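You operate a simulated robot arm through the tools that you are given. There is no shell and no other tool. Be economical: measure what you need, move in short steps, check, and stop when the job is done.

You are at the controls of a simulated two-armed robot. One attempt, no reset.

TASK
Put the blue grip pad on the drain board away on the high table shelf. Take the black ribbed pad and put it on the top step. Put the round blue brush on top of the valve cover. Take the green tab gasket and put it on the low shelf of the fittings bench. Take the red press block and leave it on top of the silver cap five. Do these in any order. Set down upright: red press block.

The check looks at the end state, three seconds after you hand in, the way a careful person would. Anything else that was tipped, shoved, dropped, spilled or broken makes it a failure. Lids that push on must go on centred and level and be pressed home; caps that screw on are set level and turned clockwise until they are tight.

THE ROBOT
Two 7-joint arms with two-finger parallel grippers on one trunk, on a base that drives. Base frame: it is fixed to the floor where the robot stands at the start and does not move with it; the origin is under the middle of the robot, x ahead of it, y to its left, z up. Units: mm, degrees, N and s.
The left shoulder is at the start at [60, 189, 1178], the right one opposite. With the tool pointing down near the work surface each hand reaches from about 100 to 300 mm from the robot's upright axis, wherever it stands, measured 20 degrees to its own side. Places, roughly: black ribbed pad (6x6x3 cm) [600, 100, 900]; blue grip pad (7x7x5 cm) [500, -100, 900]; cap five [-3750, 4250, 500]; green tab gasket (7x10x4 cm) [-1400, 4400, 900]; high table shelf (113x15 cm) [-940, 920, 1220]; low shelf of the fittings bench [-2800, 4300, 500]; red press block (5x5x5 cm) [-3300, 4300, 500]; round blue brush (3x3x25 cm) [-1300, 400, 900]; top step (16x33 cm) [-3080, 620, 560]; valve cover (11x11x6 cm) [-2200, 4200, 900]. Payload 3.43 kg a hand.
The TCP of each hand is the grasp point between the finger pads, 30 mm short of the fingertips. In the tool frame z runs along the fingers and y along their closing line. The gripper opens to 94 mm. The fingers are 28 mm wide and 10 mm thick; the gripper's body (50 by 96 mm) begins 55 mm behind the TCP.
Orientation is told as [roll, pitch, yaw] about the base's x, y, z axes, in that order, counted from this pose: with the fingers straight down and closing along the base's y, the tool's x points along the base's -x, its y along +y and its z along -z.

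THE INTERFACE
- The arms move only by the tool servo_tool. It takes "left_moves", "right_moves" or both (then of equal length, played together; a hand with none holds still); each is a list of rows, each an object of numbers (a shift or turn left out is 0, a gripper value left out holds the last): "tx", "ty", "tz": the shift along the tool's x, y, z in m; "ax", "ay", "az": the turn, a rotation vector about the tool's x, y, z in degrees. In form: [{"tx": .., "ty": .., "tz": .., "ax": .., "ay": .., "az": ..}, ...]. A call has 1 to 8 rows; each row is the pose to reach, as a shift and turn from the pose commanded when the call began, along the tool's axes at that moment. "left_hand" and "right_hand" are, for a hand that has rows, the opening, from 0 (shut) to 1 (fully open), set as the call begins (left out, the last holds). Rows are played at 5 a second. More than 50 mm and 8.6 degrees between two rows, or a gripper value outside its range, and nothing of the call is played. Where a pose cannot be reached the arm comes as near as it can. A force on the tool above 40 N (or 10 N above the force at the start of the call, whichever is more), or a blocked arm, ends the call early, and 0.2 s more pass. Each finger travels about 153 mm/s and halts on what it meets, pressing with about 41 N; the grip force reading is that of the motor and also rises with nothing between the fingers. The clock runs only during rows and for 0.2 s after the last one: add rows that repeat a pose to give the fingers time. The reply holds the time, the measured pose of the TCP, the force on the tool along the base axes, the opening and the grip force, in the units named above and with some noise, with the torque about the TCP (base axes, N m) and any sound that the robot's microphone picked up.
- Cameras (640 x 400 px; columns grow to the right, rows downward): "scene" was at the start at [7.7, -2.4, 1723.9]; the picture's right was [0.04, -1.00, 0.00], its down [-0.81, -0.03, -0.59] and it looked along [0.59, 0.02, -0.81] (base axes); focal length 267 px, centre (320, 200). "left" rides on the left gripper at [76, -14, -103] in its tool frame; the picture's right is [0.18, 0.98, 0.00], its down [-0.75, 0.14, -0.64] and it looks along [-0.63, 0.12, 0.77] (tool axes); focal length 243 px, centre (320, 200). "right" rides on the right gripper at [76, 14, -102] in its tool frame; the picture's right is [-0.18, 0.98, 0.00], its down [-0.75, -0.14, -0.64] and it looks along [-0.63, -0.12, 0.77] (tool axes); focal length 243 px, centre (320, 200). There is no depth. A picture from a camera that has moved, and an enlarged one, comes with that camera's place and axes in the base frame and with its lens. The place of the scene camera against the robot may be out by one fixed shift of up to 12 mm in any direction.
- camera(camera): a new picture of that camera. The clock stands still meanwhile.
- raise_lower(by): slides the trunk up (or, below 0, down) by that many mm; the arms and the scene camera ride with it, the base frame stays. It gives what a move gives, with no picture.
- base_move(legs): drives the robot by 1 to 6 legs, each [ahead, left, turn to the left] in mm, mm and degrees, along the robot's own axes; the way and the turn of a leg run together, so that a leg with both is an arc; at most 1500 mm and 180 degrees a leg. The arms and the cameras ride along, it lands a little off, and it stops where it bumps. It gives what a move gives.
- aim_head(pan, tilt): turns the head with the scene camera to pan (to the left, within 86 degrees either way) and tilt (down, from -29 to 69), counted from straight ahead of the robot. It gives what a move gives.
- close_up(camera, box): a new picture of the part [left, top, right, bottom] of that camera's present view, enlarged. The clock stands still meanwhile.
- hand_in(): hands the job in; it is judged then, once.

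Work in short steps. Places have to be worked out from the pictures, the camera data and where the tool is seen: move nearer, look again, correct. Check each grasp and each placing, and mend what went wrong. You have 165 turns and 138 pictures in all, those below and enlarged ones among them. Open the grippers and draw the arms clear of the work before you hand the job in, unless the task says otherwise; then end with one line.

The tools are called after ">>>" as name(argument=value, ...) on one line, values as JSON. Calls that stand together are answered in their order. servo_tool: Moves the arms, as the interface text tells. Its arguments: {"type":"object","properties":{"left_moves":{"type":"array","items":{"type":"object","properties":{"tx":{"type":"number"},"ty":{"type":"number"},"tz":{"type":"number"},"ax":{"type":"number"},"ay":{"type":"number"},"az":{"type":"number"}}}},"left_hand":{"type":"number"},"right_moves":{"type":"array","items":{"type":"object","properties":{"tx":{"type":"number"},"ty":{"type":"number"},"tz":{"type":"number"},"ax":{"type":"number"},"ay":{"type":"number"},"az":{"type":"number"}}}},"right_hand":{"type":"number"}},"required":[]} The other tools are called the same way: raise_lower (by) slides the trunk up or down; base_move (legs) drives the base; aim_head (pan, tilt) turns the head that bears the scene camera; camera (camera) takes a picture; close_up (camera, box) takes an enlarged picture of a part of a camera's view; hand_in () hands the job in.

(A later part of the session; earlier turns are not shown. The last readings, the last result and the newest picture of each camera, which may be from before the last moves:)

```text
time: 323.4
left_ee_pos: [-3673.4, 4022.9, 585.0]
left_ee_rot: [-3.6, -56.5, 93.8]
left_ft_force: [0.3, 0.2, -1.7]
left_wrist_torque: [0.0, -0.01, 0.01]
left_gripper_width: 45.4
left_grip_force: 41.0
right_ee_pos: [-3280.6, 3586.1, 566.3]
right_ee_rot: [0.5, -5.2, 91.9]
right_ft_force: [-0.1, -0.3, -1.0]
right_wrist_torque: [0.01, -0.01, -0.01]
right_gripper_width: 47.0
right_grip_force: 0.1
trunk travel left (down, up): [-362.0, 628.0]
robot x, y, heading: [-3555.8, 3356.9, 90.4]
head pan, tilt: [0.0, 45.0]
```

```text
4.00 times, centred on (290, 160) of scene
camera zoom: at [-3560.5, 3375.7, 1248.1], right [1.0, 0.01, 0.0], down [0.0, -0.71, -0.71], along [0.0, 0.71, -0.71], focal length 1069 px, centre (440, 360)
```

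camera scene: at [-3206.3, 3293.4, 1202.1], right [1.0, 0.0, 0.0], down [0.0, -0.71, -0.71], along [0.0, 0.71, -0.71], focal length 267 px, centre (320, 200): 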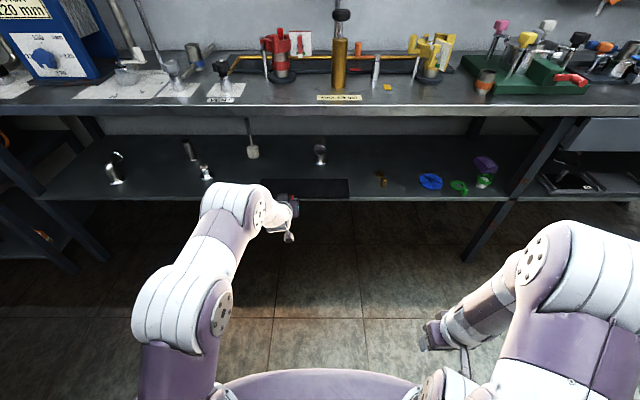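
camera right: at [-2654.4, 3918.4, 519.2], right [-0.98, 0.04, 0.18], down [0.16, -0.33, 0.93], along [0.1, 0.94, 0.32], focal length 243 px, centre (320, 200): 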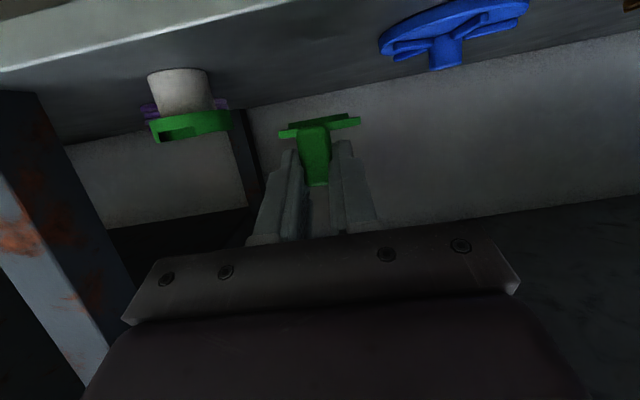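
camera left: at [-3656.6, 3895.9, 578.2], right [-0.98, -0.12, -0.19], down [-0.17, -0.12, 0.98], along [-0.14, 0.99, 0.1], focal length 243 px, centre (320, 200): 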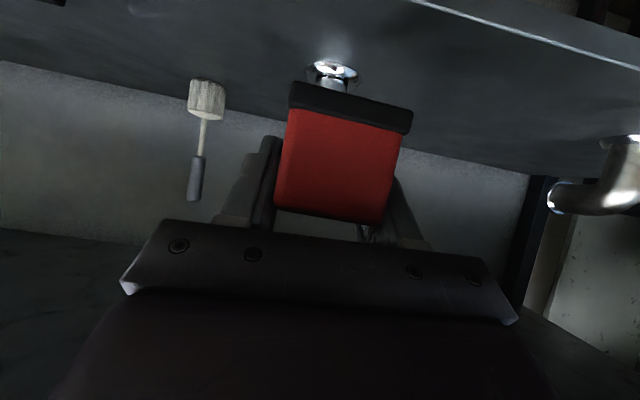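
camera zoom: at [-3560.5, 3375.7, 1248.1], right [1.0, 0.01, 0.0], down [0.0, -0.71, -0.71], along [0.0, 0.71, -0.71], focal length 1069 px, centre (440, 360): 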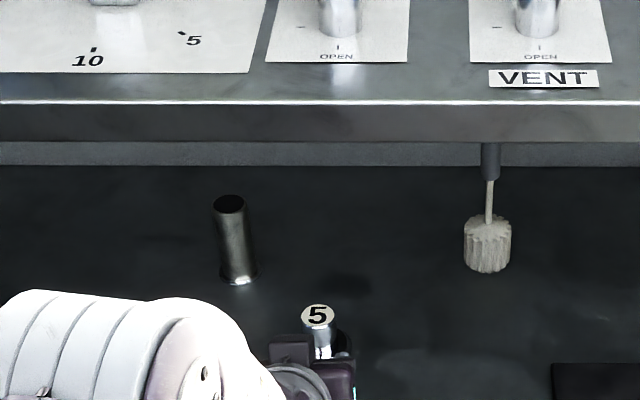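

The cap is confirmed at [-3682, 4160] with its top near z=525. I drive ahead 141 and 4 left, holding the block 24 mm above it.

>>> base_move(legs=[[141, 4, 0]])

>>> close_up(camera="left", box=[220, 20, 460, 240])

>>> close_up(camera="scene", box=[250, 130, 350, 210])

```text
time: 324.8
left_ee_pos: [-3678.6, 4166.5, 584.9]
left_ee_rot: [-3.7, -56.5, 93.9]
left_ft_force: [-0.1, -0.4, -1.6]
left_wrist_torque: [0.02, -0.01, 0.03]
left_gripper_width: 45.6
left_grip_force: 41.2
right_ee_pos: [-3286.2, 3730.2, 565.4]
right_ee_rot: [0.5, -5.0, 92.0]
right_ft_force: [-0.8, 0.5, 0.1]
right_wrist_torque: [0.03, 0.0, 0.0]
right_gripper_width: 46.9
right_grip_force: 0.1
trunk travel left (down, up): [-362.0, 628.0]
robot x, y, heading: [-3559.3, 3501.4, 90.2]
head pan, tilt: [0.0, 45.0]
```

```text
1.82 times, centred on (340, 130) of left
camera zoom: at [-3661.9, 4038.2, 577.9], right [-0.98, -0.12, -0.19], down [-0.17, -0.12, 0.98], along [-0.14, 0.99, 0.1], focal length 441 px, centre (284, 327)
```

zoom: 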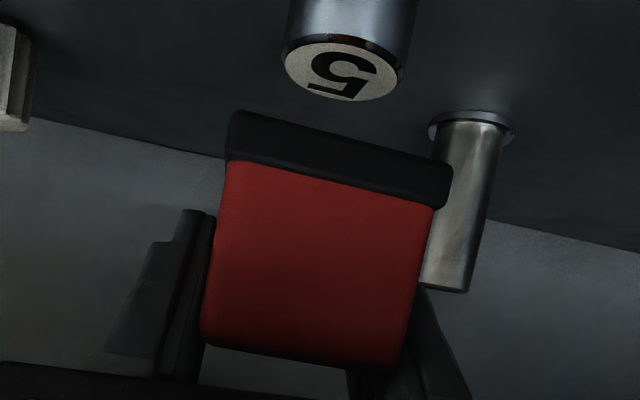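

```text
5.00 times, centred on (300, 170) of scene
camera zoom: at [-3565.5, 3518.4, 1248.0], right [1.0, 0.01, 0.0], down [0.0, -0.71, -0.71], along [0.0, 0.71, -0.71], focal length 1336 px, centre (420, 350)
```

zoom: 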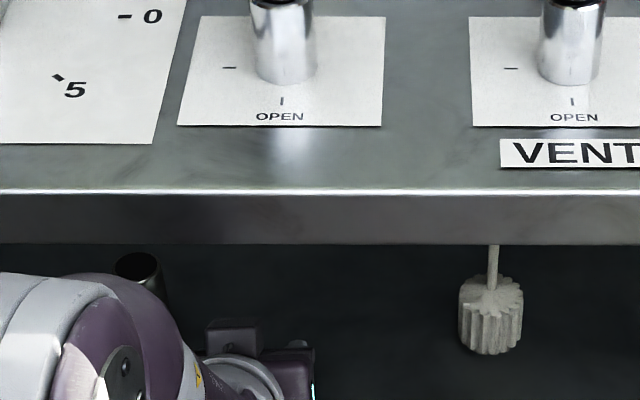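

The block's centre is at about [-3682, 4163] over the cap at [-3681, 4160]. I lower in small steps onto it.

>>> raise_lower(by=-16)

>>> raise_lower(by=-3)

>>> raise_lower(by=-3)

>>> close_up(camera="left", box=[220, 20, 460, 240])

```text
time: 325.4
left_ee_pos: [-3678.0, 4164.7, 568.9]
left_ee_rot: [-3.6, -56.5, 93.8]
left_ft_force: [0.8, 0.2, -1.1]
left_wrist_torque: [0.01, 0.0, -0.02]
left_gripper_width: 45.5
left_grip_force: 40.7
right_ee_pos: [-3287.6, 3727.6, 551.1]
right_ee_rot: [0.4, -5.1, 92.0]
right_ft_force: [0.5, -0.7, 0.3]
right_wrist_torque: [0.0, 0.01, 0.02]
right_gripper_width: 47.4
right_grip_force: 0.1
trunk travel left (down, up): [-346.0, 644.0]
robot x, y, heading: [-3558.8, 3501.5, 90.3]
head pan, tilt: [0.0, 45.0]
```

```text
time: 325.9
left_ee_pos: [-3678.0, 4165.0, 566.1]
left_ee_rot: [-3.5, -56.4, 93.8]
left_ft_force: [-0.2, -0.3, -0.6]
left_wrist_torque: [0.02, 0.01, -0.04]
left_gripper_width: 45.2
left_grip_force: 41.3
right_ee_pos: [-3286.5, 3728.8, 548.0]
right_ee_rot: [0.5, -5.3, 92.0]
right_ft_force: [0.5, 1.1, -0.2]
right_wrist_torque: [0.01, -0.05, 0.03]
right_gripper_width: 47.3
right_grip_force: 0.1
trunk travel left (down, up): [-343.0, 647.0]
robot x, y, heading: [-3560.4, 3501.0, 90.6]
head pan, tilt: [0.0, 45.0]
```

```text
time: 326.4
left_ee_pos: [-3678.6, 4164.3, 563.7]
left_ee_rot: [-3.6, -56.5, 93.8]
left_ft_force: [0.1, 0.1, -1.4]
left_wrist_torque: [0.02, -0.01, 0.03]
left_gripper_width: 45.2
left_grip_force: 41.0
right_ee_pos: [-3286.6, 3729.5, 543.9]
right_ee_rot: [0.6, -5.2, 92.0]
right_ft_force: [0.9, 0.3, -0.2]
right_wrist_torque: [0.01, 0.01, 0.04]
right_gripper_width: 47.0
right_grip_force: 0.0
trunk travel left (down, up): [-340.0, 650.0]
robot x, y, heading: [-3560.0, 3504.7, 90.5]
head pan, tilt: [0.0, 45.0]
```

```text
1.82 times, centred on (340, 130) of left
camera zoom: at [-3661.9, 4037.8, 556.3], right [-0.98, -0.12, -0.19], down [-0.17, -0.12, 0.98], along [-0.14, 0.99, 0.1], focal length 441 px, centre (284, 327)
```

zoom: 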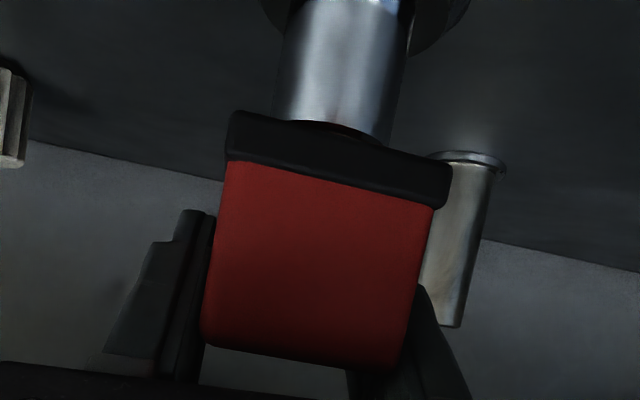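

It is within a few millimetres. I continue in 2 mm steps until the force rises.

>>> raise_lower(by=-2)

>>> raise_lower(by=-2)

>>> raise_lower(by=-2)

```text
time: 326.9
left_ee_pos: [-3678.5, 4164.2, 562.0]
left_ee_rot: [-3.5, -56.5, 93.9]
left_ft_force: [-0.5, -0.2, -1.5]
left_wrist_torque: [0.01, 0.01, 0.0]
left_gripper_width: 45.5
left_grip_force: 41.2
right_ee_pos: [-3285.6, 3728.4, 543.0]
right_ee_rot: [0.4, -5.2, 92.0]
right_ft_force: [0.0, 0.6, -0.3]
right_wrist_torque: [-0.04, -0.01, 0.01]
right_gripper_width: 47.1
right_grip_force: 0.1
trunk travel left (down, up): [-338.0, 652.0]
robot x, y, heading: [-3562.0, 3502.8, 90.5]
head pan, tilt: [0.0, 45.0]
```

```text
time: 327.5
left_ee_pos: [-3677.8, 4164.9, 560.7]
left_ee_rot: [-3.6, -56.5, 93.8]
left_ft_force: [-0.1, -0.5, -1.3]
left_wrist_torque: [0.04, 0.02, 0.01]
left_gripper_width: 45.4
left_grip_force: 41.1
right_ee_pos: [-3285.8, 3729.3, 540.6]
right_ee_rot: [0.5, -5.2, 92.0]
right_ft_force: [-0.2, -1.1, -0.3]
right_wrist_torque: [0.01, 0.0, 0.01]
right_gripper_width: 47.0
right_grip_force: 0.0
trunk travel left (down, up): [-336.0, 654.0]
robot x, y, heading: [-3559.7, 3498.8, 90.3]
head pan, tilt: [0.0, 45.0]
```

```text
time: 328.0
left_ee_pos: [-3678.1, 4165.1, 557.5]
left_ee_rot: [-3.6, -56.6, 93.9]
left_ft_force: [1.2, -0.6, -1.4]
left_wrist_torque: [0.0, -0.03, 0.0]
left_gripper_width: 45.6
left_grip_force: 40.5
right_ee_pos: [-3287.0, 3728.9, 539.7]
right_ee_rot: [0.5, -5.2, 92.0]
right_ft_force: [0.6, -1.1, -0.2]
right_wrist_torque: [0.0, -0.02, 0.0]
right_gripper_width: 47.2
right_grip_force: 0.0
trunk travel left (down, up): [-334.0, 656.0]
robot x, y, heading: [-3559.8, 3500.1, 90.7]
head pan, tilt: [0.0, 45.0]
```

No contact yet; I continue down.

>>> raise_lower(by=-2)

>>> raise_lower(by=-2)

>>> close_up(camera="left", box=[220, 20, 460, 240])

```text
time: 328.5
left_ee_pos: [-3678.3, 4164.6, 556.8]
left_ee_rot: [-3.6, -56.5, 93.9]
left_ft_force: [0.0, -0.5, -1.2]
left_wrist_torque: [-0.01, -0.01, 0.02]
left_gripper_width: 45.5
left_grip_force: 41.0
right_ee_pos: [-3286.9, 3728.0, 536.6]
right_ee_rot: [0.4, -5.1, 92.0]
right_ft_force: [-0.5, 0.1, -0.2]
right_wrist_torque: [-0.01, 0.01, 0.01]
right_gripper_width: 46.6
right_grip_force: 0.1
trunk travel left (down, up): [-332.0, 658.0]
robot x, y, heading: [-3558.6, 3501.5, 90.2]
head pan, tilt: [0.0, 45.0]
```

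```text
time: 329.0
left_ee_pos: [-3678.7, 4164.3, 553.6]
left_ee_rot: [-3.6, -56.5, 93.9]
left_ft_force: [0.4, -0.4, -0.7]
left_wrist_torque: [0.03, 0.01, -0.01]
left_gripper_width: 45.3
left_grip_force: 40.7
right_ee_pos: [-3286.5, 3728.9, 535.5]
right_ee_rot: [0.5, -5.2, 92.0]
right_ft_force: [0.4, -0.6, 0.9]
right_wrist_torque: [-0.01, 0.0, 0.0]
right_gripper_width: 47.3
right_grip_force: 0.1
trunk travel left (down, up): [-330.0, 660.0]
robot x, y, heading: [-3561.8, 3498.5, 90.4]
head pan, tilt: [0.0, 45.0]
```

```text
1.82 times, centred on (340, 130) of left
camera zoom: at [-3661.9, 4037.8, 546.3], right [-0.98, -0.12, -0.19], down [-0.17, -0.12, 0.98], along [-0.14, 0.99, 0.1], focal length 441 px, centre (284, 327)
```

zoom: 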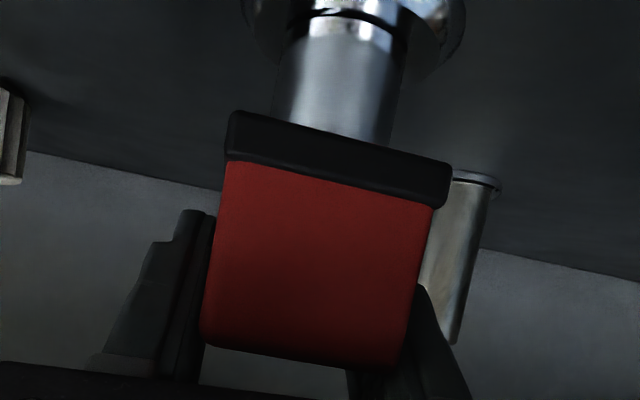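

Still no force, so I keep lowering by 2 mm at a time.

>>> raise_lower(by=-2)

>>> raise_lower(by=-2)

>>> raise_lower(by=-2)

```text
time: 329.6
left_ee_pos: [-3679.0, 4166.4, 552.2]
left_ee_rot: [-3.6, -56.5, 94.0]
left_ft_force: [0.4, 0.1, 1.6]
left_wrist_torque: [0.02, -0.02, 0.02]
left_gripper_width: 45.3
left_grip_force: 41.4
right_ee_pos: [-3286.8, 3727.4, 533.1]
right_ee_rot: [0.6, -5.2, 92.1]
right_ft_force: [0.7, -0.5, 0.6]
right_wrist_torque: [0.01, -0.04, -0.02]
right_gripper_width: 47.3
right_grip_force: 0.1
trunk travel left (down, up): [-328.0, 662.0]
robot x, y, heading: [-3557.5, 3502.4, 90.5]
head pan, tilt: [0.0, 45.0]
```

```text
time: 330.1
left_ee_pos: [-3678.2, 4165.1, 552.8]
left_ee_rot: [-3.6, -56.9, 93.9]
left_ft_force: [0.1, -2.8, 9.8]
left_wrist_torque: [-0.13, -0.03, -0.05]
left_gripper_width: 45.5
left_grip_force: 40.6
right_ee_pos: [-3287.0, 3728.9, 531.5]
right_ee_rot: [0.5, -5.3, 91.9]
right_ft_force: [0.3, 0.8, -0.7]
right_wrist_torque: [0.0, 0.0, -0.02]
right_gripper_width: 47.0
right_grip_force: 0.1
trunk travel left (down, up): [-326.0, 664.0]
robot x, y, heading: [-3557.8, 3502.7, 90.3]
head pan, tilt: [0.0, 45.0]
```

```text
time: 330.6
left_ee_pos: [-3678.3, 4164.6, 551.4]
left_ee_rot: [-3.6, -57.0, 93.9]
left_ft_force: [-2.2, -2.7, 22.3]
left_wrist_torque: [-0.24, 0.04, -0.01]
left_gripper_width: 45.5
left_grip_force: 41.0
right_ee_pos: [-3286.2, 3726.7, 530.0]
right_ee_rot: [0.5, -5.3, 92.0]
right_ft_force: [-0.4, 0.2, -0.2]
right_wrist_torque: [0.0, -0.05, 0.0]
right_gripper_width: 47.2
right_grip_force: 0.1
trunk travel left (down, up): [-324.0, 666.0]
robot x, y, heading: [-3558.8, 3504.2, 90.3]
head pan, tilt: [0.0, 45.0]
```

Contact with 22 N and hardly any torque, so it is centred. I relieve 2 mm and open.

>>> raise_lower(by=2)

>>> servo_tool(left_moves=[{}, {}, {}], left_hand=0.75)

>>> camera(camera="left")

```text
time: 331.1
left_ee_pos: [-3678.4, 4166.7, 552.2]
left_ee_rot: [-3.6, -56.9, 93.9]
left_ft_force: [-1.5, 5.8, 19.2]
left_wrist_torque: [0.09, 0.01, -0.03]
left_gripper_width: 45.7
left_grip_force: 40.9
right_ee_pos: [-3287.1, 3727.3, 530.6]
right_ee_rot: [0.5, -5.3, 91.9]
right_ft_force: [0.1, 0.0, 0.8]
right_wrist_torque: [-0.01, 0.0, -0.01]
right_gripper_width: 46.9
right_grip_force: 0.0
trunk travel left (down, up): [-326.0, 664.0]
robot x, y, heading: [-3560.4, 3499.7, 90.1]
head pan, tilt: [0.0, 45.0]
```

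```text
time: 331.9
left_ee_pos: [-3678.8, 4165.0, 549.2]
left_ee_rot: [-3.7, -56.5, 93.9]
left_ft_force: [0.4, 0.2, -0.2]
left_wrist_torque: [-0.01, 0.0, -0.01]
left_gripper_width: 70.5
left_grip_force: 0.2
right_ee_pos: [-3285.7, 3728.2, 531.6]
right_ee_rot: [0.5, -5.2, 92.0]
right_ft_force: [0.4, 0.5, -0.2]
right_wrist_torque: [0.0, -0.01, 0.02]
right_gripper_width: 47.3
right_grip_force: 0.0
trunk travel left (down, up): [-326.0, 664.0]
robot x, y, heading: [-3563.0, 3501.3, 90.5]
head pan, tilt: [0.0, 45.0]
```

```text
4 pictures are left
camera left: at [-3661.9, 4037.5, 542.1], right [-0.98, -0.12, -0.19], down [-0.17, -0.12, 0.98], along [-0.14, 0.99, 0.1], focal length 243 px, centre (320, 200)
```

left: 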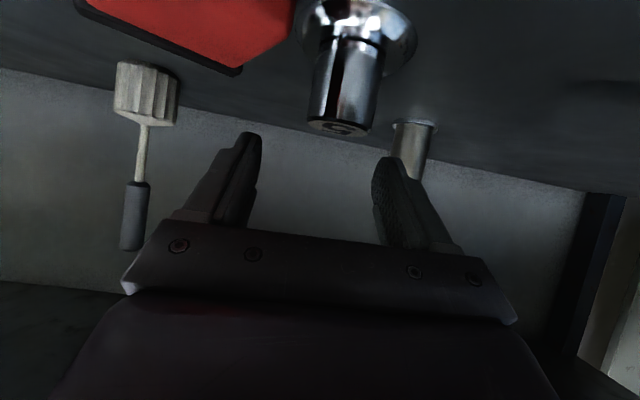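

The block slipped off the cap when the fingers opened: it now lies on the shelf near [-3610, 4152], with the cap still standing. I back out 140 and look at how it lies.

>>> base_move(legs=[[-150, 0, 0]])

>>> close_up(camera="left", box=[120, 0, 440, 200])

```text
time: 333.3
left_ee_pos: [-3677.6, 4013.3, 549.9]
left_ee_rot: [-3.5, -56.5, 93.9]
left_ft_force: [0.5, -0.2, -0.2]
left_wrist_torque: [0.0, -0.01, 0.01]
left_gripper_width: 70.3
left_grip_force: 0.1
right_ee_pos: [-3284.6, 3578.3, 531.6]
right_ee_rot: [0.5, -5.2, 92.0]
right_ft_force: [0.3, -1.3, 0.0]
right_wrist_torque: [0.01, 0.03, 0.0]
right_gripper_width: 47.2
right_grip_force: 0.0
trunk travel left (down, up): [-326.0, 664.0]
robot x, y, heading: [-3558.3, 3352.2, 90.6]
head pan, tilt: [0.0, 45.0]
```

```text
2.00 times, centred on (280, 100) of left
camera zoom: at [-3660.9, 3887.6, 542.7], right [-0.98, -0.12, -0.19], down [-0.17, -0.12, 0.98], along [-0.14, 0.99, 0.1], focal length 485 px, centre (400, 400)
```

zoom: 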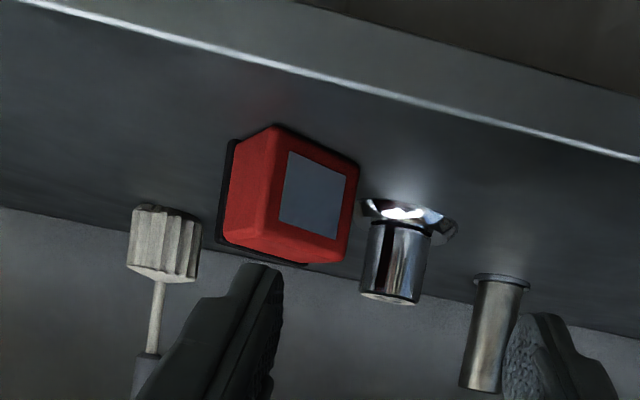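

The block lies on its side with its top facing me, turned about 36°. I'll approach it along that direction to avoid the cap: back up, turn right 38°, and drive to a staging point.

>>> base_move(legs=[[-70, 0, 0], [0, 0, -38], [-200, 440, 0]])

>>> raise_lower(by=-34)

```text
time: 338.5
left_ee_pos: [-3701.1, 3984.7, 549.0]
left_ee_rot: [-3.5, -56.6, 55.3]
left_ft_force: [-1.1, -0.4, 0.3]
left_wrist_torque: [0.03, 0.0, 0.01]
left_gripper_width: 70.7
left_grip_force: 0.0
right_ee_pos: [-3666.3, 3399.3, 532.2]
right_ee_rot: [0.5, -5.2, 53.4]
right_ft_force: [-0.2, 0.2, -0.4]
right_wrist_torque: [-0.05, 0.0, 0.02]
right_gripper_width: 46.8
right_grip_force: 0.1
trunk travel left (down, up): [-326.0, 664.0]
robot x, y, heading: [-4020.3, 3393.0, 51.9]
head pan, tilt: [0.0, 45.0]
```

```text
time: 339.3
left_ee_pos: [-3702.4, 3985.0, 514.1]
left_ee_rot: [-3.6, -56.6, 55.2]
left_ft_force: [0.8, 0.4, -0.4]
left_wrist_torque: [0.01, 0.02, 0.0]
left_gripper_width: 70.5
left_grip_force: 0.1
right_ee_pos: [-3666.9, 3399.2, 496.3]
right_ee_rot: [0.5, -5.2, 53.4]
right_ft_force: [0.0, 0.1, -0.9]
right_wrist_torque: [-0.02, 0.04, 0.01]
right_gripper_width: 47.0
right_grip_force: 0.1
trunk travel left (down, up): [-292.0, 698.0]
robot x, y, heading: [-4026.2, 3391.5, 51.7]
head pan, tilt: [0.0, 45.0]
```

I'm at the staging point. One picture to correct the aim before closing in.

>>> close_up(camera="left", box=[160, 0, 480, 200])

```text
2.00 times, centred on (320, 100) of left
camera zoom: at [-3767.7, 3875.7, 508.6], right [-0.83, 0.52, -0.19], down [-0.21, 0.01, 0.98], along [0.51, 0.86, 0.1], focal length 485 px, centre (320, 400)
```

zoom: 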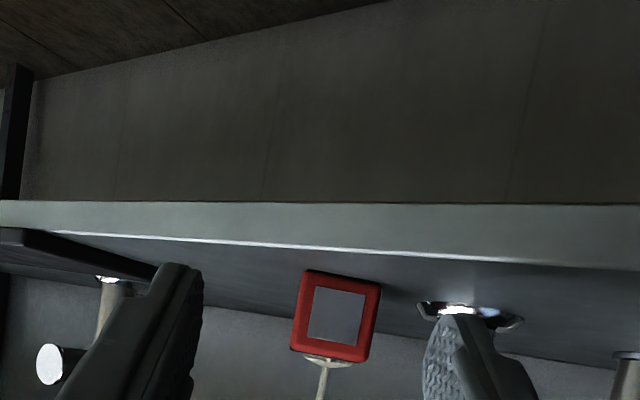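

The block's face is square to the hand, centred near [-3620, 4126]. I shift left 24, drive in 175, and close.

>>> base_move(legs=[[0, 24, 0], [175, 0, 0]])

>>> raise_lower(by=-4)

>>> servo_tool(left_moves=[{}, {}, {}, {}], left_hand=0)

```text
time: 341.2
left_ee_pos: [-3612.2, 4135.6, 516.1]
left_ee_rot: [-3.6, -56.5, 55.2]
left_ft_force: [0.0, -0.4, 0.2]
left_wrist_torque: [-0.01, 0.01, 0.02]
left_gripper_width: 70.4
left_grip_force: 0.1
right_ee_pos: [-3577.1, 3549.8, 497.0]
right_ee_rot: [0.5, -5.2, 53.3]
right_ft_force: [0.8, -0.8, 0.6]
right_wrist_torque: [-0.01, -0.01, 0.01]
right_gripper_width: 47.0
right_grip_force: 0.0
trunk travel left (down, up): [-292.0, 698.0]
robot x, y, heading: [-3934.1, 3546.7, 51.5]
head pan, tilt: [0.0, 45.0]
```

```text
time: 341.7
left_ee_pos: [-3611.5, 4136.0, 512.5]
left_ee_rot: [-3.5, -56.6, 55.2]
left_ft_force: [-0.3, -0.5, -0.4]
left_wrist_torque: [-0.01, 0.01, 0.02]
left_gripper_width: 70.6
left_grip_force: 0.0
right_ee_pos: [-3578.2, 3549.7, 491.5]
right_ee_rot: [0.6, -5.1, 53.4]
right_ft_force: [0.1, -0.8, -0.2]
right_wrist_torque: [0.04, 0.03, 0.01]
right_gripper_width: 46.9
right_grip_force: 0.0
trunk travel left (down, up): [-288.0, 702.0]
robot x, y, heading: [-3936.0, 3545.0, 52.0]
head pan, tilt: [0.0, 45.0]
```

```text
time: 342.7
left_ee_pos: [-3611.2, 4136.8, 510.9]
left_ee_rot: [-3.6, -56.6, 55.1]
left_ft_force: [1.2, -0.7, 4.6]
left_wrist_torque: [-0.03, 0.06, 0.06]
left_gripper_width: 46.5
left_grip_force: 41.0
right_ee_pos: [-3578.4, 3550.4, 492.7]
right_ee_rot: [0.5, -5.2, 53.2]
right_ft_force: [-0.2, 0.4, 0.0]
right_wrist_torque: [-0.02, 0.0, 0.01]
right_gripper_width: 47.0
right_grip_force: 0.0
trunk travel left (down, up): [-288.0, 702.0]
robot x, y, heading: [-3931.9, 3543.3, 51.8]
head pan, tilt: [0.0, 45.0]
```

Gripped at 46.5 mm. I lift, back out, return east and turn to heading 90, then raise toward bench-top height, where I have room to turn the block upright.

>>> raise_lower(by=22)

>>> base_move(legs=[[-210, 0, 0], [0, -450, 0], [0, 0, 38.3]])

>>> raise_lower(by=450)

>>> servo_tool(left_moves=[{"tx": 0.025, "tz": -0.037}, {"tx": 0.05, "tz": -0.075}, {"tx": 0.075, "tz": -0.112}, {"tx": 0.099, "tz": -0.15}, {"tx": 0.099, "tz": -0.15, "ay": 8}, {"tx": 0.099, "tz": -0.15, "ay": 16}, {"tx": 0.099, "tz": -0.15, "ay": 24}, {"tx": 0.099, "tz": -0.15, "ay": 32}])

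>>> servo_tool(left_moves=[{"ay": 8}, {"ay": 16}, {"ay": 24}, {"ay": 32}, {"ay": 40}, {"ay": 40}])

```text
time: 343.4
left_ee_pos: [-3612.2, 4135.7, 533.6]
left_ee_rot: [-3.5, -56.6, 55.2]
left_ft_force: [0.2, 0.2, -0.7]
left_wrist_torque: [0.03, -0.04, -0.05]
left_gripper_width: 46.6
left_grip_force: 41.0
right_ee_pos: [-3578.5, 3549.8, 515.9]
right_ee_rot: [0.5, -5.1, 53.3]
right_ft_force: [0.2, -0.6, 0.0]
right_wrist_torque: [0.03, 0.0, 0.02]
right_gripper_width: 46.9
right_grip_force: 0.0
trunk travel left (down, up): [-310.0, 680.0]
robot x, y, heading: [-3936.5, 3539.7, 51.9]
head pan, tilt: [0.0, 45.0]
```

```text
time: 349.1
left_ee_pos: [-3826.4, 3768.5, 534.6]
left_ee_rot: [-3.6, -56.4, 93.8]
left_ft_force: [0.7, 0.2, -2.3]
left_wrist_torque: [0.02, -0.02, -0.04]
left_gripper_width: 46.0
left_grip_force: 40.9
right_ee_pos: [-3435.5, 3332.4, 515.3]
right_ee_rot: [0.5, -5.2, 91.9]
right_ft_force: [-0.1, -0.2, 0.7]
right_wrist_torque: [-0.03, -0.03, 0.02]
right_gripper_width: 46.9
right_grip_force: 0.0
trunk travel left (down, up): [-310.0, 680.0]
robot x, y, heading: [-3711.7, 3106.9, 90.4]
head pan, tilt: [0.0, 45.0]
```

```text
refused: 450 is not a number from -400 to 400
```

```text
time: 350.9
left_ee_pos: [-3824.0, 3589.0, 531.8]
left_ee_rot: [-2.2, -24.4, 91.7]
left_ft_force: [-0.2, -0.7, -0.9]
left_wrist_torque: [0.06, 0.01, 0.0]
left_gripper_width: 45.7
left_grip_force: 41.2
right_ee_pos: [-3435.9, 3333.3, 515.7]
right_ee_rot: [0.5, -5.1, 92.0]
right_ft_force: [-0.1, -0.5, -0.5]
right_wrist_torque: [0.0, 0.01, -0.01]
right_gripper_width: 47.2
right_grip_force: 0.0
trunk travel left (down, up): [-310.0, 680.0]
robot x, y, heading: [-3708.9, 3106.1, 90.5]
head pan, tilt: [0.0, 45.0]
```

```text
time: 352.3
left_ee_pos: [-3825.8, 3577.2, 527.3]
left_ee_rot: [-2.1, 15.5, 90.1]
left_ft_force: [0.1, 0.2, -1.8]
left_wrist_torque: [0.02, -0.02, -0.02]
left_gripper_width: 45.9
left_grip_force: 41.2
left hand out of reach, approached as far as the arm can: row 1, 2, 5, 6
right_ee_pos: [-3435.0, 3332.8, 515.2]
right_ee_rot: [0.6, -5.1, 91.9]
right_ft_force: [-0.5, -0.2, -0.2]
right_wrist_torque: [0.02, 0.03, 0.01]
right_gripper_width: 47.0
right_grip_force: 0.1
trunk travel left (down, up): [-310.0, 680.0]
robot x, y, heading: [-3709.0, 3107.4, 90.5]
head pan, tilt: [0.0, 45.0]
```

The block is now only about 18° from upright in the hand. I raise to bench-top level and move over the free strip near [-3336, 4060].

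>>> raise_lower(by=400)

>>> raise_lower(by=25)

>>> base_move(legs=[[0, -488, -0.5], [488, 0, 0]])

>>> close_up(camera="scene", box=[120, 130, 420, 330])

```text
time: 356.2
left_ee_pos: [-3827.6, 3578.5, 927.8]
left_ee_rot: [-2.0, 15.4, 90.3]
left_ft_force: [-0.1, -0.3, -2.2]
left_wrist_torque: [0.05, -0.01, 0.0]
left_gripper_width: 45.4
left_grip_force: 40.8
right_ee_pos: [-3436.5, 3332.3, 915.6]
right_ee_rot: [0.5, -5.2, 91.9]
right_ft_force: [-0.7, -0.2, -0.5]
right_wrist_torque: [0.0, 0.0, -0.03]
right_gripper_width: 47.0
right_grip_force: 0.2
trunk travel left (down, up): [-710.0, 280.0]
robot x, y, heading: [-3708.9, 3108.0, 90.3]
head pan, tilt: [0.0, 45.0]
```

```text
time: 356.9
left_ee_pos: [-3827.5, 3577.5, 951.5]
left_ee_rot: [-2.0, 15.5, 90.3]
left_ft_force: [0.0, -0.7, -1.5]
left_wrist_torque: [0.06, 0.04, 0.04]
left_gripper_width: 45.3
left_grip_force: 40.9
right_ee_pos: [-3435.8, 3333.4, 939.6]
right_ee_rot: [0.5, -5.2, 91.9]
right_ft_force: [-0.2, 0.0, 0.8]
right_wrist_torque: [0.02, 0.03, -0.01]
right_gripper_width: 46.7
right_grip_force: 0.1
trunk travel left (down, up): [-735.0, 255.0]
robot x, y, heading: [-3710.6, 3108.1, 90.3]
head pan, tilt: [0.0, 45.0]
```

```text
time: 359.3
left_ee_pos: [-3404.4, 3597.0, 951.5]
left_ee_rot: [-2.0, 15.4, 85.8]
left_ft_force: [1.1, 0.5, -0.9]
left_wrist_torque: [0.0, -0.01, 0.03]
left_gripper_width: 45.6
left_grip_force: 40.5
right_ee_pos: [-3032.7, 3321.2, 939.1]
right_ee_rot: [0.5, -5.2, 87.5]
right_ft_force: [0.4, 0.3, -0.2]
right_wrist_torque: [0.01, 0.01, 0.01]
right_gripper_width: 47.0
right_grip_force: 0.1
trunk travel left (down, up): [-735.0, 255.0]
robot x, y, heading: [-3322.7, 3116.4, 85.7]
head pan, tilt: [0.0, 45.0]
stopped in leg 1: the robot was blocked; the commanded pose is now the measured one
```

```text
2.00 times, centred on (270, 230) of scene
camera zoom: at [-3326.9, 3134.4, 1621.0], right [1.0, -0.07, 0.0], down [-0.05, -0.71, -0.71], along [0.05, 0.7, -0.71], focal length 535 px, centre (420, 140)
```

zoom: 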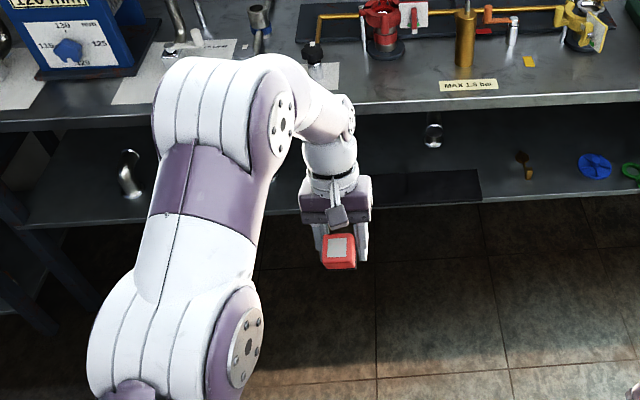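

I bumped the heavy block behind me slightly while strafing. I move forward first, square up, shift right 90, then approach the bench strip.

>>> base_move(legs=[[80, 0, 4.3], [0, -95, 0], [395, 0, 0]])

```text
time: 363.2
left_ee_pos: [-3347.7, 4068.3, 951.6]
left_ee_rot: [-2.1, 15.3, 90.3]
left_ft_force: [-5.5, -1.7, -1.0]
left_wrist_torque: [0.18, -0.26, 0.28]
left_gripper_width: 45.4
left_grip_force: 41.2
right_ee_pos: [-2955.4, 3823.9, 939.8]
right_ee_rot: [0.4, -5.2, 92.0]
right_ft_force: [0.1, -0.1, -0.8]
right_wrist_torque: [-0.02, 0.01, -0.02]
right_gripper_width: 46.7
right_grip_force: 0.0
trunk travel left (down, up): [-735.0, 255.0]
robot x, y, heading: [-3229.0, 3598.9, 90.6]
head pan, tilt: [0.0, 45.0]
```

Something touches the gripper's right side lightly (5 N). I back 20, shift left 25, and come forward again.

>>> base_move(legs=[[-25, 0, 0], [0, 30, 0], [22, 0, 0]])

>>> raise_lower(by=-30)

>>> raise_lower(by=-5)

>>> raise_lower(by=-4)

```text
time: 364.9
left_ee_pos: [-3375.9, 4063.0, 953.4]
left_ee_rot: [-2.0, 15.2, 90.4]
left_ft_force: [0.0, -0.4, -0.8]
left_wrist_torque: [0.04, -0.02, 0.02]
left_gripper_width: 45.6
left_grip_force: 40.9
right_ee_pos: [-2983.6, 3819.5, 940.7]
right_ee_rot: [0.6, -5.2, 91.9]
right_ft_force: [0.0, -0.4, 0.7]
right_wrist_torque: [0.0, 0.02, -0.01]
right_gripper_width: 46.9
right_grip_force: 0.0
trunk travel left (down, up): [-735.0, 255.0]
robot x, y, heading: [-3257.6, 3590.8, 90.3]
head pan, tilt: [0.0, 45.0]
```

```text
time: 365.6
left_ee_pos: [-3376.7, 4065.2, 922.3]
left_ee_rot: [-2.0, 15.3, 90.2]
left_ft_force: [0.6, 0.4, -1.3]
left_wrist_torque: [0.01, -0.01, 0.02]
left_gripper_width: 45.4
left_grip_force: 40.7
right_ee_pos: [-2986.4, 3821.6, 910.2]
right_ee_rot: [0.5, -5.1, 91.9]
right_ft_force: [0.3, -0.9, 0.2]
right_wrist_torque: [-0.02, 0.04, 0.03]
right_gripper_width: 47.0
right_grip_force: 0.1
trunk travel left (down, up): [-705.0, 285.0]
robot x, y, heading: [-3261.6, 3594.6, 90.8]
head pan, tilt: [0.0, 45.0]
```

```text
time: 366.2
left_ee_pos: [-3378.1, 4065.3, 917.0]
left_ee_rot: [-2.1, 15.3, 90.4]
left_ft_force: [-0.3, -1.0, -1.0]
left_wrist_torque: [0.04, 0.01, 0.03]
left_gripper_width: 45.6
left_grip_force: 41.4
right_ee_pos: [-2986.0, 3819.8, 905.4]
right_ee_rot: [0.6, -5.2, 92.1]
right_ft_force: [0.4, 0.3, 0.0]
right_wrist_torque: [0.0, 0.0, 0.03]
right_gripper_width: 47.1
right_grip_force: 0.0
trunk travel left (down, up): [-700.0, 290.0]
robot x, y, heading: [-3259.3, 3592.7, 90.4]
head pan, tilt: [0.0, 45.0]
```

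```text
time: 366.7
left_ee_pos: [-3377.4, 4065.5, 914.3]
left_ee_rot: [-2.1, 15.3, 90.5]
left_ft_force: [-0.5, -0.4, -0.1]
left_wrist_torque: [0.09, 0.02, 0.03]
left_gripper_width: 45.5
left_grip_force: 41.5
right_ee_pos: [-2985.9, 3820.4, 901.7]
right_ee_rot: [0.4, -5.2, 92.0]
right_ft_force: [0.5, 0.1, -0.3]
right_wrist_torque: [-0.01, 0.01, 0.0]
right_gripper_width: 46.8
right_grip_force: 0.0
trunk travel left (down, up): [-696.0, 294.0]
robot x, y, heading: [-3258.2, 3592.7, 90.4]
head pan, tilt: [0.0, 45.0]
```

Nearly touching. I continue in small steps.

>>> raise_lower(by=-3)

>>> raise_lower(by=-3)

```text
time: 367.2
left_ee_pos: [-3377.6, 4066.5, 910.4]
left_ee_rot: [-2.1, 15.3, 90.4]
left_ft_force: [0.7, -0.8, -1.0]
left_wrist_torque: [0.03, -0.01, 0.03]
left_gripper_width: 45.3
left_grip_force: 41.1
right_ee_pos: [-2985.3, 3820.8, 899.8]
right_ee_rot: [0.5, -5.2, 92.1]
right_ft_force: [-0.4, -0.1, 0.2]
right_wrist_torque: [-0.02, 0.02, -0.03]
right_gripper_width: 46.8
right_grip_force: 0.1
trunk travel left (down, up): [-693.0, 297.0]
robot x, y, heading: [-3259.4, 3595.9, 90.5]
head pan, tilt: [0.0, 45.0]
```

```text
time: 367.7
left_ee_pos: [-3377.2, 4064.7, 907.0]
left_ee_rot: [-2.2, 15.4, 90.3]
left_ft_force: [-0.1, 0.2, -0.9]
left_wrist_torque: [0.06, 0.01, 0.0]
left_gripper_width: 45.5
left_grip_force: 41.3
right_ee_pos: [-2985.8, 3821.8, 894.4]
right_ee_rot: [0.5, -5.2, 92.0]
right_ft_force: [-0.5, 1.0, 0.8]
right_wrist_torque: [-0.02, -0.01, -0.02]
right_gripper_width: 46.8
right_grip_force: 0.1
trunk travel left (down, up): [-690.0, 300.0]
robot x, y, heading: [-3259.5, 3590.4, 90.8]
head pan, tilt: [0.0, 45.0]
```

>>> raise_lower(by=-3)

>>> raise_lower(by=-3)

>>> raise_lower(by=-3)

```text
time: 368.2
left_ee_pos: [-3377.2, 4066.0, 904.2]
left_ee_rot: [-2.1, 15.3, 90.4]
left_ft_force: [0.5, 0.2, -0.8]
left_wrist_torque: [0.03, 0.04, 0.03]
left_gripper_width: 45.4
left_grip_force: 40.7
right_ee_pos: [-2985.0, 3821.0, 891.4]
right_ee_rot: [0.5, -5.2, 91.9]
right_ft_force: [-0.3, 0.4, 0.0]
right_wrist_torque: [0.01, 0.02, 0.02]
right_gripper_width: 47.1
right_grip_force: 0.1
trunk travel left (down, up): [-687.0, 303.0]
robot x, y, heading: [-3259.2, 3592.4, 90.5]
head pan, tilt: [0.0, 45.0]
```

```text
time: 368.8
left_ee_pos: [-3376.7, 4065.1, 900.7]
left_ee_rot: [-2.1, 15.3, 90.4]
left_ft_force: [0.1, -0.9, -1.2]
left_wrist_torque: [0.02, 0.0, 0.02]
left_gripper_width: 45.3
left_grip_force: 41.2
right_ee_pos: [-2985.7, 3820.6, 888.4]
right_ee_rot: [0.6, -5.2, 92.1]
right_ft_force: [-0.3, -0.4, -0.4]
right_wrist_torque: [-0.02, 0.0, 0.02]
right_gripper_width: 47.0
right_grip_force: 0.0
trunk travel left (down, up): [-684.0, 306.0]
robot x, y, heading: [-3259.1, 3596.4, 90.3]
head pan, tilt: [0.0, 45.0]
```

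```text
time: 369.3
left_ee_pos: [-3377.1, 4066.3, 899.3]
left_ee_rot: [-2.1, 15.3, 90.4]
left_ft_force: [-0.7, 0.1, -1.7]
left_wrist_torque: [0.02, 0.01, -0.04]
left_gripper_width: 45.5
left_grip_force: 41.5
right_ee_pos: [-2987.1, 3821.2, 885.1]
right_ee_rot: [0.5, -5.2, 92.0]
right_ft_force: [-0.2, -0.1, -0.5]
right_wrist_torque: [0.0, 0.01, 0.02]
right_gripper_width: 47.1
right_grip_force: 0.0
trunk travel left (down, up): [-681.0, 309.0]
robot x, y, heading: [-3257.3, 3589.6, 90.5]
head pan, tilt: [0.0, 45.0]
```

>>> raise_lower(by=-3)

>>> raise_lower(by=-3)

>>> raise_lower(by=-2)

```text
time: 369.8
left_ee_pos: [-3378.3, 4065.2, 895.4]
left_ee_rot: [-2.1, 15.3, 90.4]
left_ft_force: [-1.6, -0.6, -0.9]
left_wrist_torque: [0.04, 0.03, -0.01]
left_gripper_width: 45.2
left_grip_force: 40.7
right_ee_pos: [-2985.7, 3821.3, 883.4]
right_ee_rot: [0.4, -5.2, 92.0]
right_ft_force: [-0.4, 0.2, 0.2]
right_wrist_torque: [-0.03, 0.02, 0.04]
right_gripper_width: 46.9
right_grip_force: 0.0
trunk travel left (down, up): [-678.0, 312.0]
robot x, y, heading: [-3257.4, 3592.5, 90.5]
head pan, tilt: [0.0, 45.0]
```

```text
time: 370.3
left_ee_pos: [-3376.7, 4065.2, 893.4]
left_ee_rot: [-2.1, 15.2, 90.4]
left_ft_force: [-1.8, -0.7, 10.5]
left_wrist_torque: [0.06, 0.35, -0.01]
left_gripper_width: 45.3
left_grip_force: 41.1
right_ee_pos: [-2985.3, 3819.5, 879.8]
right_ee_rot: [0.6, -5.2, 92.1]
right_ft_force: [0.3, 0.6, 0.7]
right_wrist_torque: [0.04, -0.01, -0.01]
right_gripper_width: 46.7
right_grip_force: 0.0
trunk travel left (down, up): [-675.0, 315.0]
robot x, y, heading: [-3261.2, 3593.4, 90.1]
head pan, tilt: [0.0, 45.0]
```

```text
time: 370.9
left_ee_pos: [-3377.6, 4064.8, 893.2]
left_ee_rot: [-2.0, 14.9, 90.5]
left_ft_force: [-5.6, 3.3, 32.2]
left_wrist_torque: [0.31, 1.1, -0.01]
left_gripper_width: 45.1
left_grip_force: 41.1
right_ee_pos: [-2986.7, 3818.4, 879.0]
right_ee_rot: [0.4, -5.3, 92.0]
right_ft_force: [-0.2, 0.1, 0.2]
right_wrist_torque: [-0.02, -0.03, 0.02]
right_gripper_width: 47.0
right_grip_force: 0.0
trunk travel left (down, up): [-673.0, 317.0]
robot x, y, heading: [-3260.0, 3597.1, 90.3]
head pan, tilt: [0.0, 45.0]
```

The fingertip touched the bench first, so the block is just above it. I ease up 2, open, and the block should settle upright.

>>> raise_lower(by=3)

>>> servo_tool(left_moves=[{}, {}, {}, {}], left_hand=1)

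>>> raise_lower(by=90)

>>> camera(camera="left")

```text
time: 371.4
left_ee_pos: [-3377.3, 4064.0, 893.0]
left_ee_rot: [-2.1, 15.2, 90.3]
left_ft_force: [-4.0, 7.5, 18.5]
left_wrist_torque: [0.4, 0.67, -0.16]
left_gripper_width: 45.5
left_grip_force: 41.0
right_ee_pos: [-2987.1, 3820.7, 880.7]
right_ee_rot: [0.5, -5.1, 92.0]
right_ft_force: [-0.7, 0.2, -0.4]
right_wrist_torque: [0.01, -0.03, -0.01]
right_gripper_width: 47.3
right_grip_force: 0.0
trunk travel left (down, up): [-676.0, 314.0]
robot x, y, heading: [-3259.2, 3590.2, 90.3]
head pan, tilt: [0.0, 45.0]
```

```text
time: 372.4
left_ee_pos: [-3375.6, 4063.4, 894.2]
left_ee_rot: [-1.8, 15.3, 90.3]
left_ft_force: [14.5, -0.7, 15.5]
left_wrist_torque: [0.07, 0.2, -0.03]
left_gripper_width: 85.3
left_grip_force: 0.1
right_ee_pos: [-2984.9, 3820.6, 881.8]
right_ee_rot: [0.7, -5.3, 92.0]
right_ft_force: [-0.4, -0.2, -0.4]
right_wrist_torque: [0.0, 0.03, 0.01]
right_gripper_width: 47.2
right_grip_force: 0.0
trunk travel left (down, up): [-676.0, 314.0]
robot x, y, heading: [-3259.0, 3592.3, 90.8]
head pan, tilt: [0.0, 45.0]
```

```text
time: 373.6
left_ee_pos: [-3376.6, 4065.0, 982.4]
left_ee_rot: [-2.0, 15.3, 90.4]
left_ft_force: [-0.5, -0.3, 0.9]
left_wrist_torque: [-0.01, 0.0, 0.01]
left_gripper_width: 93.9
left_grip_force: 0.0
right_ee_pos: [-2986.0, 3820.2, 970.1]
right_ee_rot: [0.5, -5.2, 92.0]
right_ft_force: [0.1, -0.8, -0.1]
right_wrist_torque: [0.01, 0.0, -0.01]
right_gripper_width: 46.9
right_grip_force: 0.0
trunk travel left (down, up): [-766.0, 224.0]
robot x, y, heading: [-3257.9, 3591.2, 90.5]
head pan, tilt: [0.0, 45.0]
```

```text
0 pictures are left
camera left: at [-3366.1, 4019.2, 1101.8], right [-0.98, -0.19, 0.01], down [-0.17, 0.89, 0.41], along [-0.09, 0.4, -0.91], focal length 243 px, centre (320, 200)
```

left: 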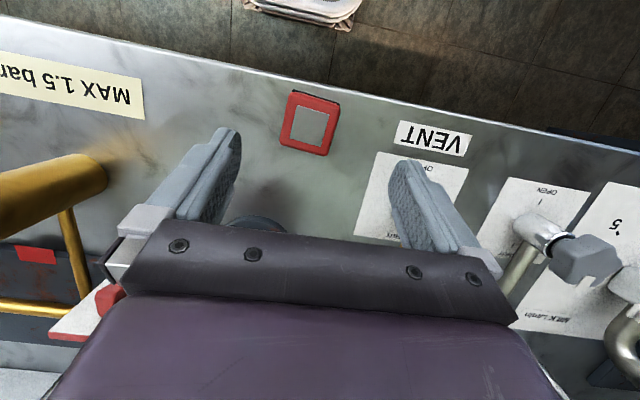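

The block stands upright on the bench at about [-3366, 4042], aligned with the axes. I have no pictures left, so I go on by pose and force readings. I back off and bring the left hand back to its forward-reaching pose.

>>> base_move(legs=[[-260, 0, 0]])

>>> servo_tool(left_moves=[{"ay": -8}, {"ay": -16}, {"ay": -24}, {"ay": -32}, {"ay": -40}, {"ay": -40}], left_hand=1)

```text
time: 375.5
left_ee_pos: [-3373.9, 3803.2, 983.3]
left_ee_rot: [-2.2, 15.4, 90.1]
left_ft_force: [0.8, 0.1, -0.1]
left_wrist_torque: [0.01, -0.02, 0.0]
left_gripper_width: 94.2
left_grip_force: 0.0
right_ee_pos: [-2983.3, 3558.1, 971.4]
right_ee_rot: [0.5, -5.1, 91.9]
right_ft_force: [0.7, -0.5, -0.3]
right_wrist_torque: [0.0, 0.01, -0.02]
right_gripper_width: 47.1
right_grip_force: 0.1
trunk travel left (down, up): [-766.0, 224.0]
robot x, y, heading: [-3261.2, 3330.4, 90.2]
head pan, tilt: [0.0, 45.0]
```

```text
time: 376.9
left_ee_pos: [-3374.3, 3803.0, 984.0]
left_ee_rot: [-2.3, -24.9, 91.8]
left_ft_force: [0.4, -0.3, 0.3]
left_wrist_torque: [-0.04, 0.0, -0.02]
left_gripper_width: 94.1
left_grip_force: 0.2
left hand out of reach, approached as far as the arm can: row 5
right_ee_pos: [-2984.2, 3556.9, 971.7]
right_ee_rot: [0.5, -5.2, 91.9]
right_ft_force: [0.5, -0.3, 0.1]
right_wrist_torque: [-0.04, 0.01, -0.01]
right_gripper_width: 47.1
right_grip_force: 0.0
trunk travel left (down, up): [-766.0, 224.0]
robot x, y, heading: [-3254.6, 3332.1, 90.2]
head pan, tilt: [0.0, 45.0]
```

>>> servo_tool(left_moves=[{"tx": -0.042, "tz": 0.0195}, {"tx": -0.084, "tz": 0.039}, {"tx": -0.126, "tz": 0.0585}, {"tx": -0.168, "tz": 0.078}, {"tx": -0.168, "tz": 0.078, "ay": -8}, {"tx": -0.168, "tz": 0.078, "ay": -16}, {"tx": -0.168, "tz": 0.078, "ay": -24}, {"tx": -0.168, "tz": 0.078, "ay": -32}])

```text
time: 378.7
left_ee_pos: [-3377.5, 3986.5, 984.0]
left_ee_rot: [-3.0, -54.1, 93.5]
left_ft_force: [0.1, 0.2, -0.1]
left_wrist_torque: [0.02, 0.05, 0.03]
left_gripper_width: 94.2
left_grip_force: 0.0
right_ee_pos: [-2982.9, 3556.6, 972.2]
right_ee_rot: [0.5, -5.2, 91.9]
right_ft_force: [0.4, 0.2, -1.0]
right_wrist_torque: [-0.03, 0.01, 0.01]
right_gripper_width: 47.2
right_grip_force: 0.1
trunk travel left (down, up): [-766.0, 224.0]
robot x, y, heading: [-3254.0, 3332.0, 90.4]
head pan, tilt: [0.0, 45.0]
```

Pose recovered (pitch −54°, 655 ahead). I back 45, lower to z≈899, align to x=-3366, and move in around the block.

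>>> base_move(legs=[[-45, -11, 0]])

>>> raise_lower(by=-84)

>>> base_move(legs=[[100, 0, 0]])

```text
time: 379.6
left_ee_pos: [-3366.7, 3944.6, 981.6]
left_ee_rot: [-3.1, -53.7, 93.5]
left_ft_force: [0.5, -0.1, 0.5]
left_wrist_torque: [0.02, -0.02, 0.01]
left_gripper_width: 94.1
left_grip_force: 0.1
right_ee_pos: [-2972.6, 3513.2, 970.5]
right_ee_rot: [0.5, -5.2, 91.7]
right_ft_force: [0.0, 0.6, -0.4]
right_wrist_torque: [0.0, 0.02, 0.01]
right_gripper_width: 46.9
right_grip_force: 0.0
trunk travel left (down, up): [-766.0, 224.0]
robot x, y, heading: [-3248.2, 3282.4, 90.2]
head pan, tilt: [0.0, 45.0]
```

```text
time: 380.8
left_ee_pos: [-3366.9, 3941.2, 898.9]
left_ee_rot: [-3.0, -54.0, 93.6]
left_ft_force: [-0.4, -0.9, -0.2]
left_wrist_torque: [-0.01, 0.0, -0.01]
left_gripper_width: 94.1
left_grip_force: 0.0
right_ee_pos: [-2972.6, 3512.4, 886.7]
right_ee_rot: [0.5, -5.2, 91.9]
right_ft_force: [0.8, -0.6, 0.5]
right_wrist_torque: [0.03, 0.01, 0.04]
right_gripper_width: 47.1
right_grip_force: 0.1
trunk travel left (down, up): [-682.0, 308.0]
robot x, y, heading: [-3245.8, 3289.3, 90.1]
head pan, tilt: [0.0, 45.0]
```

```text
time: 381.9
left_ee_pos: [-3368.0, 4043.0, 898.9]
left_ee_rot: [-2.9, -54.1, 93.5]
left_ft_force: [0.0, 0.1, 0.6]
left_wrist_torque: [0.01, -0.02, 0.01]
left_gripper_width: 94.0
left_grip_force: 0.1
right_ee_pos: [-2973.3, 3612.0, 886.5]
right_ee_rot: [0.6, -5.2, 91.8]
right_ft_force: [0.3, 0.5, 0.2]
right_wrist_torque: [-0.05, -0.01, 0.01]
right_gripper_width: 46.9
right_grip_force: 0.1
trunk travel left (down, up): [-682.0, 308.0]
robot x, y, heading: [-3247.2, 3385.8, 90.4]
head pan, tilt: [0.0, 45.0]
```

The TCP is at the block's estimated centre. I close and read the width.

>>> servo_tool(left_moves=[{}, {}, {}, {}], left_hand=0)

>>> raise_lower(by=40)

```text
time: 382.9
left_ee_pos: [-3366.9, 4042.8, 897.5]
left_ee_rot: [-2.8, -53.9, 93.6]
left_ft_force: [0.3, -0.3, 0.4]
left_wrist_torque: [-0.02, 0.03, -0.02]
left_gripper_width: 47.5
left_grip_force: 41.2
right_ee_pos: [-2973.2, 3611.6, 886.8]
right_ee_rot: [0.5, -5.1, 91.8]
right_ft_force: [0.2, 0.3, 0.3]
right_wrist_torque: [-0.02, -0.02, -0.02]
right_gripper_width: 46.9
right_grip_force: 0.0
trunk travel left (down, up): [-682.0, 308.0]
robot x, y, heading: [-3247.7, 3386.4, 90.4]
head pan, tilt: [0.0, 45.0]
```

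```text
time: 383.8
left_ee_pos: [-3367.6, 4041.8, 938.0]
left_ee_rot: [-2.9, -54.0, 93.6]
left_ft_force: [0.4, 0.2, -0.8]
left_wrist_torque: [-0.03, 0.02, -0.02]
left_gripper_width: 47.4
left_grip_force: 41.2
right_ee_pos: [-2971.7, 3611.2, 926.5]
right_ee_rot: [0.4, -5.2, 91.7]
right_ft_force: [-0.9, 0.4, 0.1]
right_wrist_torque: [0.0, 0.01, -0.01]
right_gripper_width: 46.9
right_grip_force: 0.0
trunk travel left (down, up): [-722.0, 268.0]
robot x, y, heading: [-3248.1, 3386.5, 90.3]
head pan, tilt: [0.0, 45.0]
```

Held at 47.5 mm, with the bottom 37.5 below the TCP. I back out, lower, and move left in line with cap five.

>>> base_move(legs=[[-150, 0, 0]])

>>> raise_lower(by=-350)

>>> base_move(legs=[[0, 314, 0]])

```text
time: 385.2
left_ee_pos: [-3368.1, 3890.5, 938.7]
left_ee_rot: [-2.9, -53.9, 93.4]
left_ft_force: [-1.3, -1.0, -1.0]
left_wrist_torque: [-0.02, 0.0, 0.0]
left_gripper_width: 45.7
left_grip_force: 40.2
right_ee_pos: [-2972.6, 3459.9, 925.5]
right_ee_rot: [0.5, -5.2, 91.9]
right_ft_force: [-0.2, -0.6, 0.0]
right_wrist_torque: [-0.01, -0.02, 0.0]
right_gripper_width: 46.8
right_grip_force: 0.1
trunk travel left (down, up): [-722.0, 268.0]
robot x, y, heading: [-3245.0, 3232.1, 90.4]
head pan, tilt: [0.0, 45.0]
```

```text
time: 388.6
left_ee_pos: [-3366.1, 3891.1, 588.9]
left_ee_rot: [-3.0, -54.0, 93.6]
left_ft_force: [-0.1, 0.4, -0.5]
left_wrist_torque: [-0.04, 0.02, 0.0]
left_gripper_width: 45.7
left_grip_force: 41.2
right_ee_pos: [-2971.6, 3462.1, 576.1]
right_ee_rot: [0.5, -5.2, 91.9]
right_ft_force: [0.6, 0.0, 0.7]
right_wrist_torque: [0.01, -0.01, 0.02]
right_gripper_width: 47.1
right_grip_force: 0.1
trunk travel left (down, up): [-372.0, 618.0]
robot x, y, heading: [-3247.9, 3233.8, 90.3]
head pan, tilt: [0.0, 45.0]
```

```text
time: 390.7
left_ee_pos: [-3672.4, 3889.3, 588.5]
left_ee_rot: [-3.0, -54.0, 93.3]
left_ft_force: [-0.8, -0.4, -1.3]
left_wrist_torque: [-0.01, -0.03, 0.03]
left_gripper_width: 45.5
left_grip_force: 40.4
right_ee_pos: [-3277.9, 3458.9, 577.1]
right_ee_rot: [0.6, -5.1, 91.6]
right_ft_force: [-0.6, -0.1, -0.1]
right_wrist_torque: [0.01, -0.01, 0.01]
right_gripper_width: 47.0
right_grip_force: 0.1
trunk travel left (down, up): [-372.0, 618.0]
robot x, y, heading: [-3551.9, 3233.7, 90.2]
head pan, tilt: [0.0, 45.0]
```

The grip settled at 45.6 as the block aligned with the fingers. I drive in to bring it over the cap at [-3681, 4160].

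>>> base_move(legs=[[140, 9, 0]])

>>> base_move(legs=[[130, 0, 0]])

```text
time: 392.0
left_ee_pos: [-3680.8, 4026.8, 587.5]
left_ee_rot: [-2.9, -53.9, 93.4]
left_ft_force: [-0.6, 0.5, -1.0]
left_wrist_torque: [-0.04, -0.03, 0.02]
left_gripper_width: 45.4
left_grip_force: 41.1
right_ee_pos: [-3287.1, 3596.1, 576.8]
right_ee_rot: [0.5, -5.0, 91.6]
right_ft_force: [0.5, 0.8, 0.1]
right_wrist_torque: [-0.02, -0.02, 0.0]
right_gripper_width: 46.8
right_grip_force: 0.2
trunk travel left (down, up): [-372.0, 618.0]
robot x, y, heading: [-3557.7, 3368.6, 90.4]
head pan, tilt: [0.0, 45.0]
```

```text
time: 393.3
left_ee_pos: [-3681.6, 4158.5, 588.0]
left_ee_rot: [-2.9, -54.0, 93.4]
left_ft_force: [0.3, -0.5, -1.1]
left_wrist_torque: [-0.01, 0.05, -0.04]
left_gripper_width: 45.5
left_grip_force: 40.5
right_ee_pos: [-3288.2, 3728.3, 576.6]
right_ee_rot: [0.5, -5.1, 91.7]
right_ft_force: [0.2, -0.3, 0.0]
right_wrist_torque: [-0.01, 0.02, 0.0]
right_gripper_width: 46.9
right_grip_force: 0.1
trunk travel left (down, up): [-372.0, 618.0]
robot x, y, heading: [-3561.9, 3498.3, 90.5]
head pan, tilt: [0.0, 45.0]
```

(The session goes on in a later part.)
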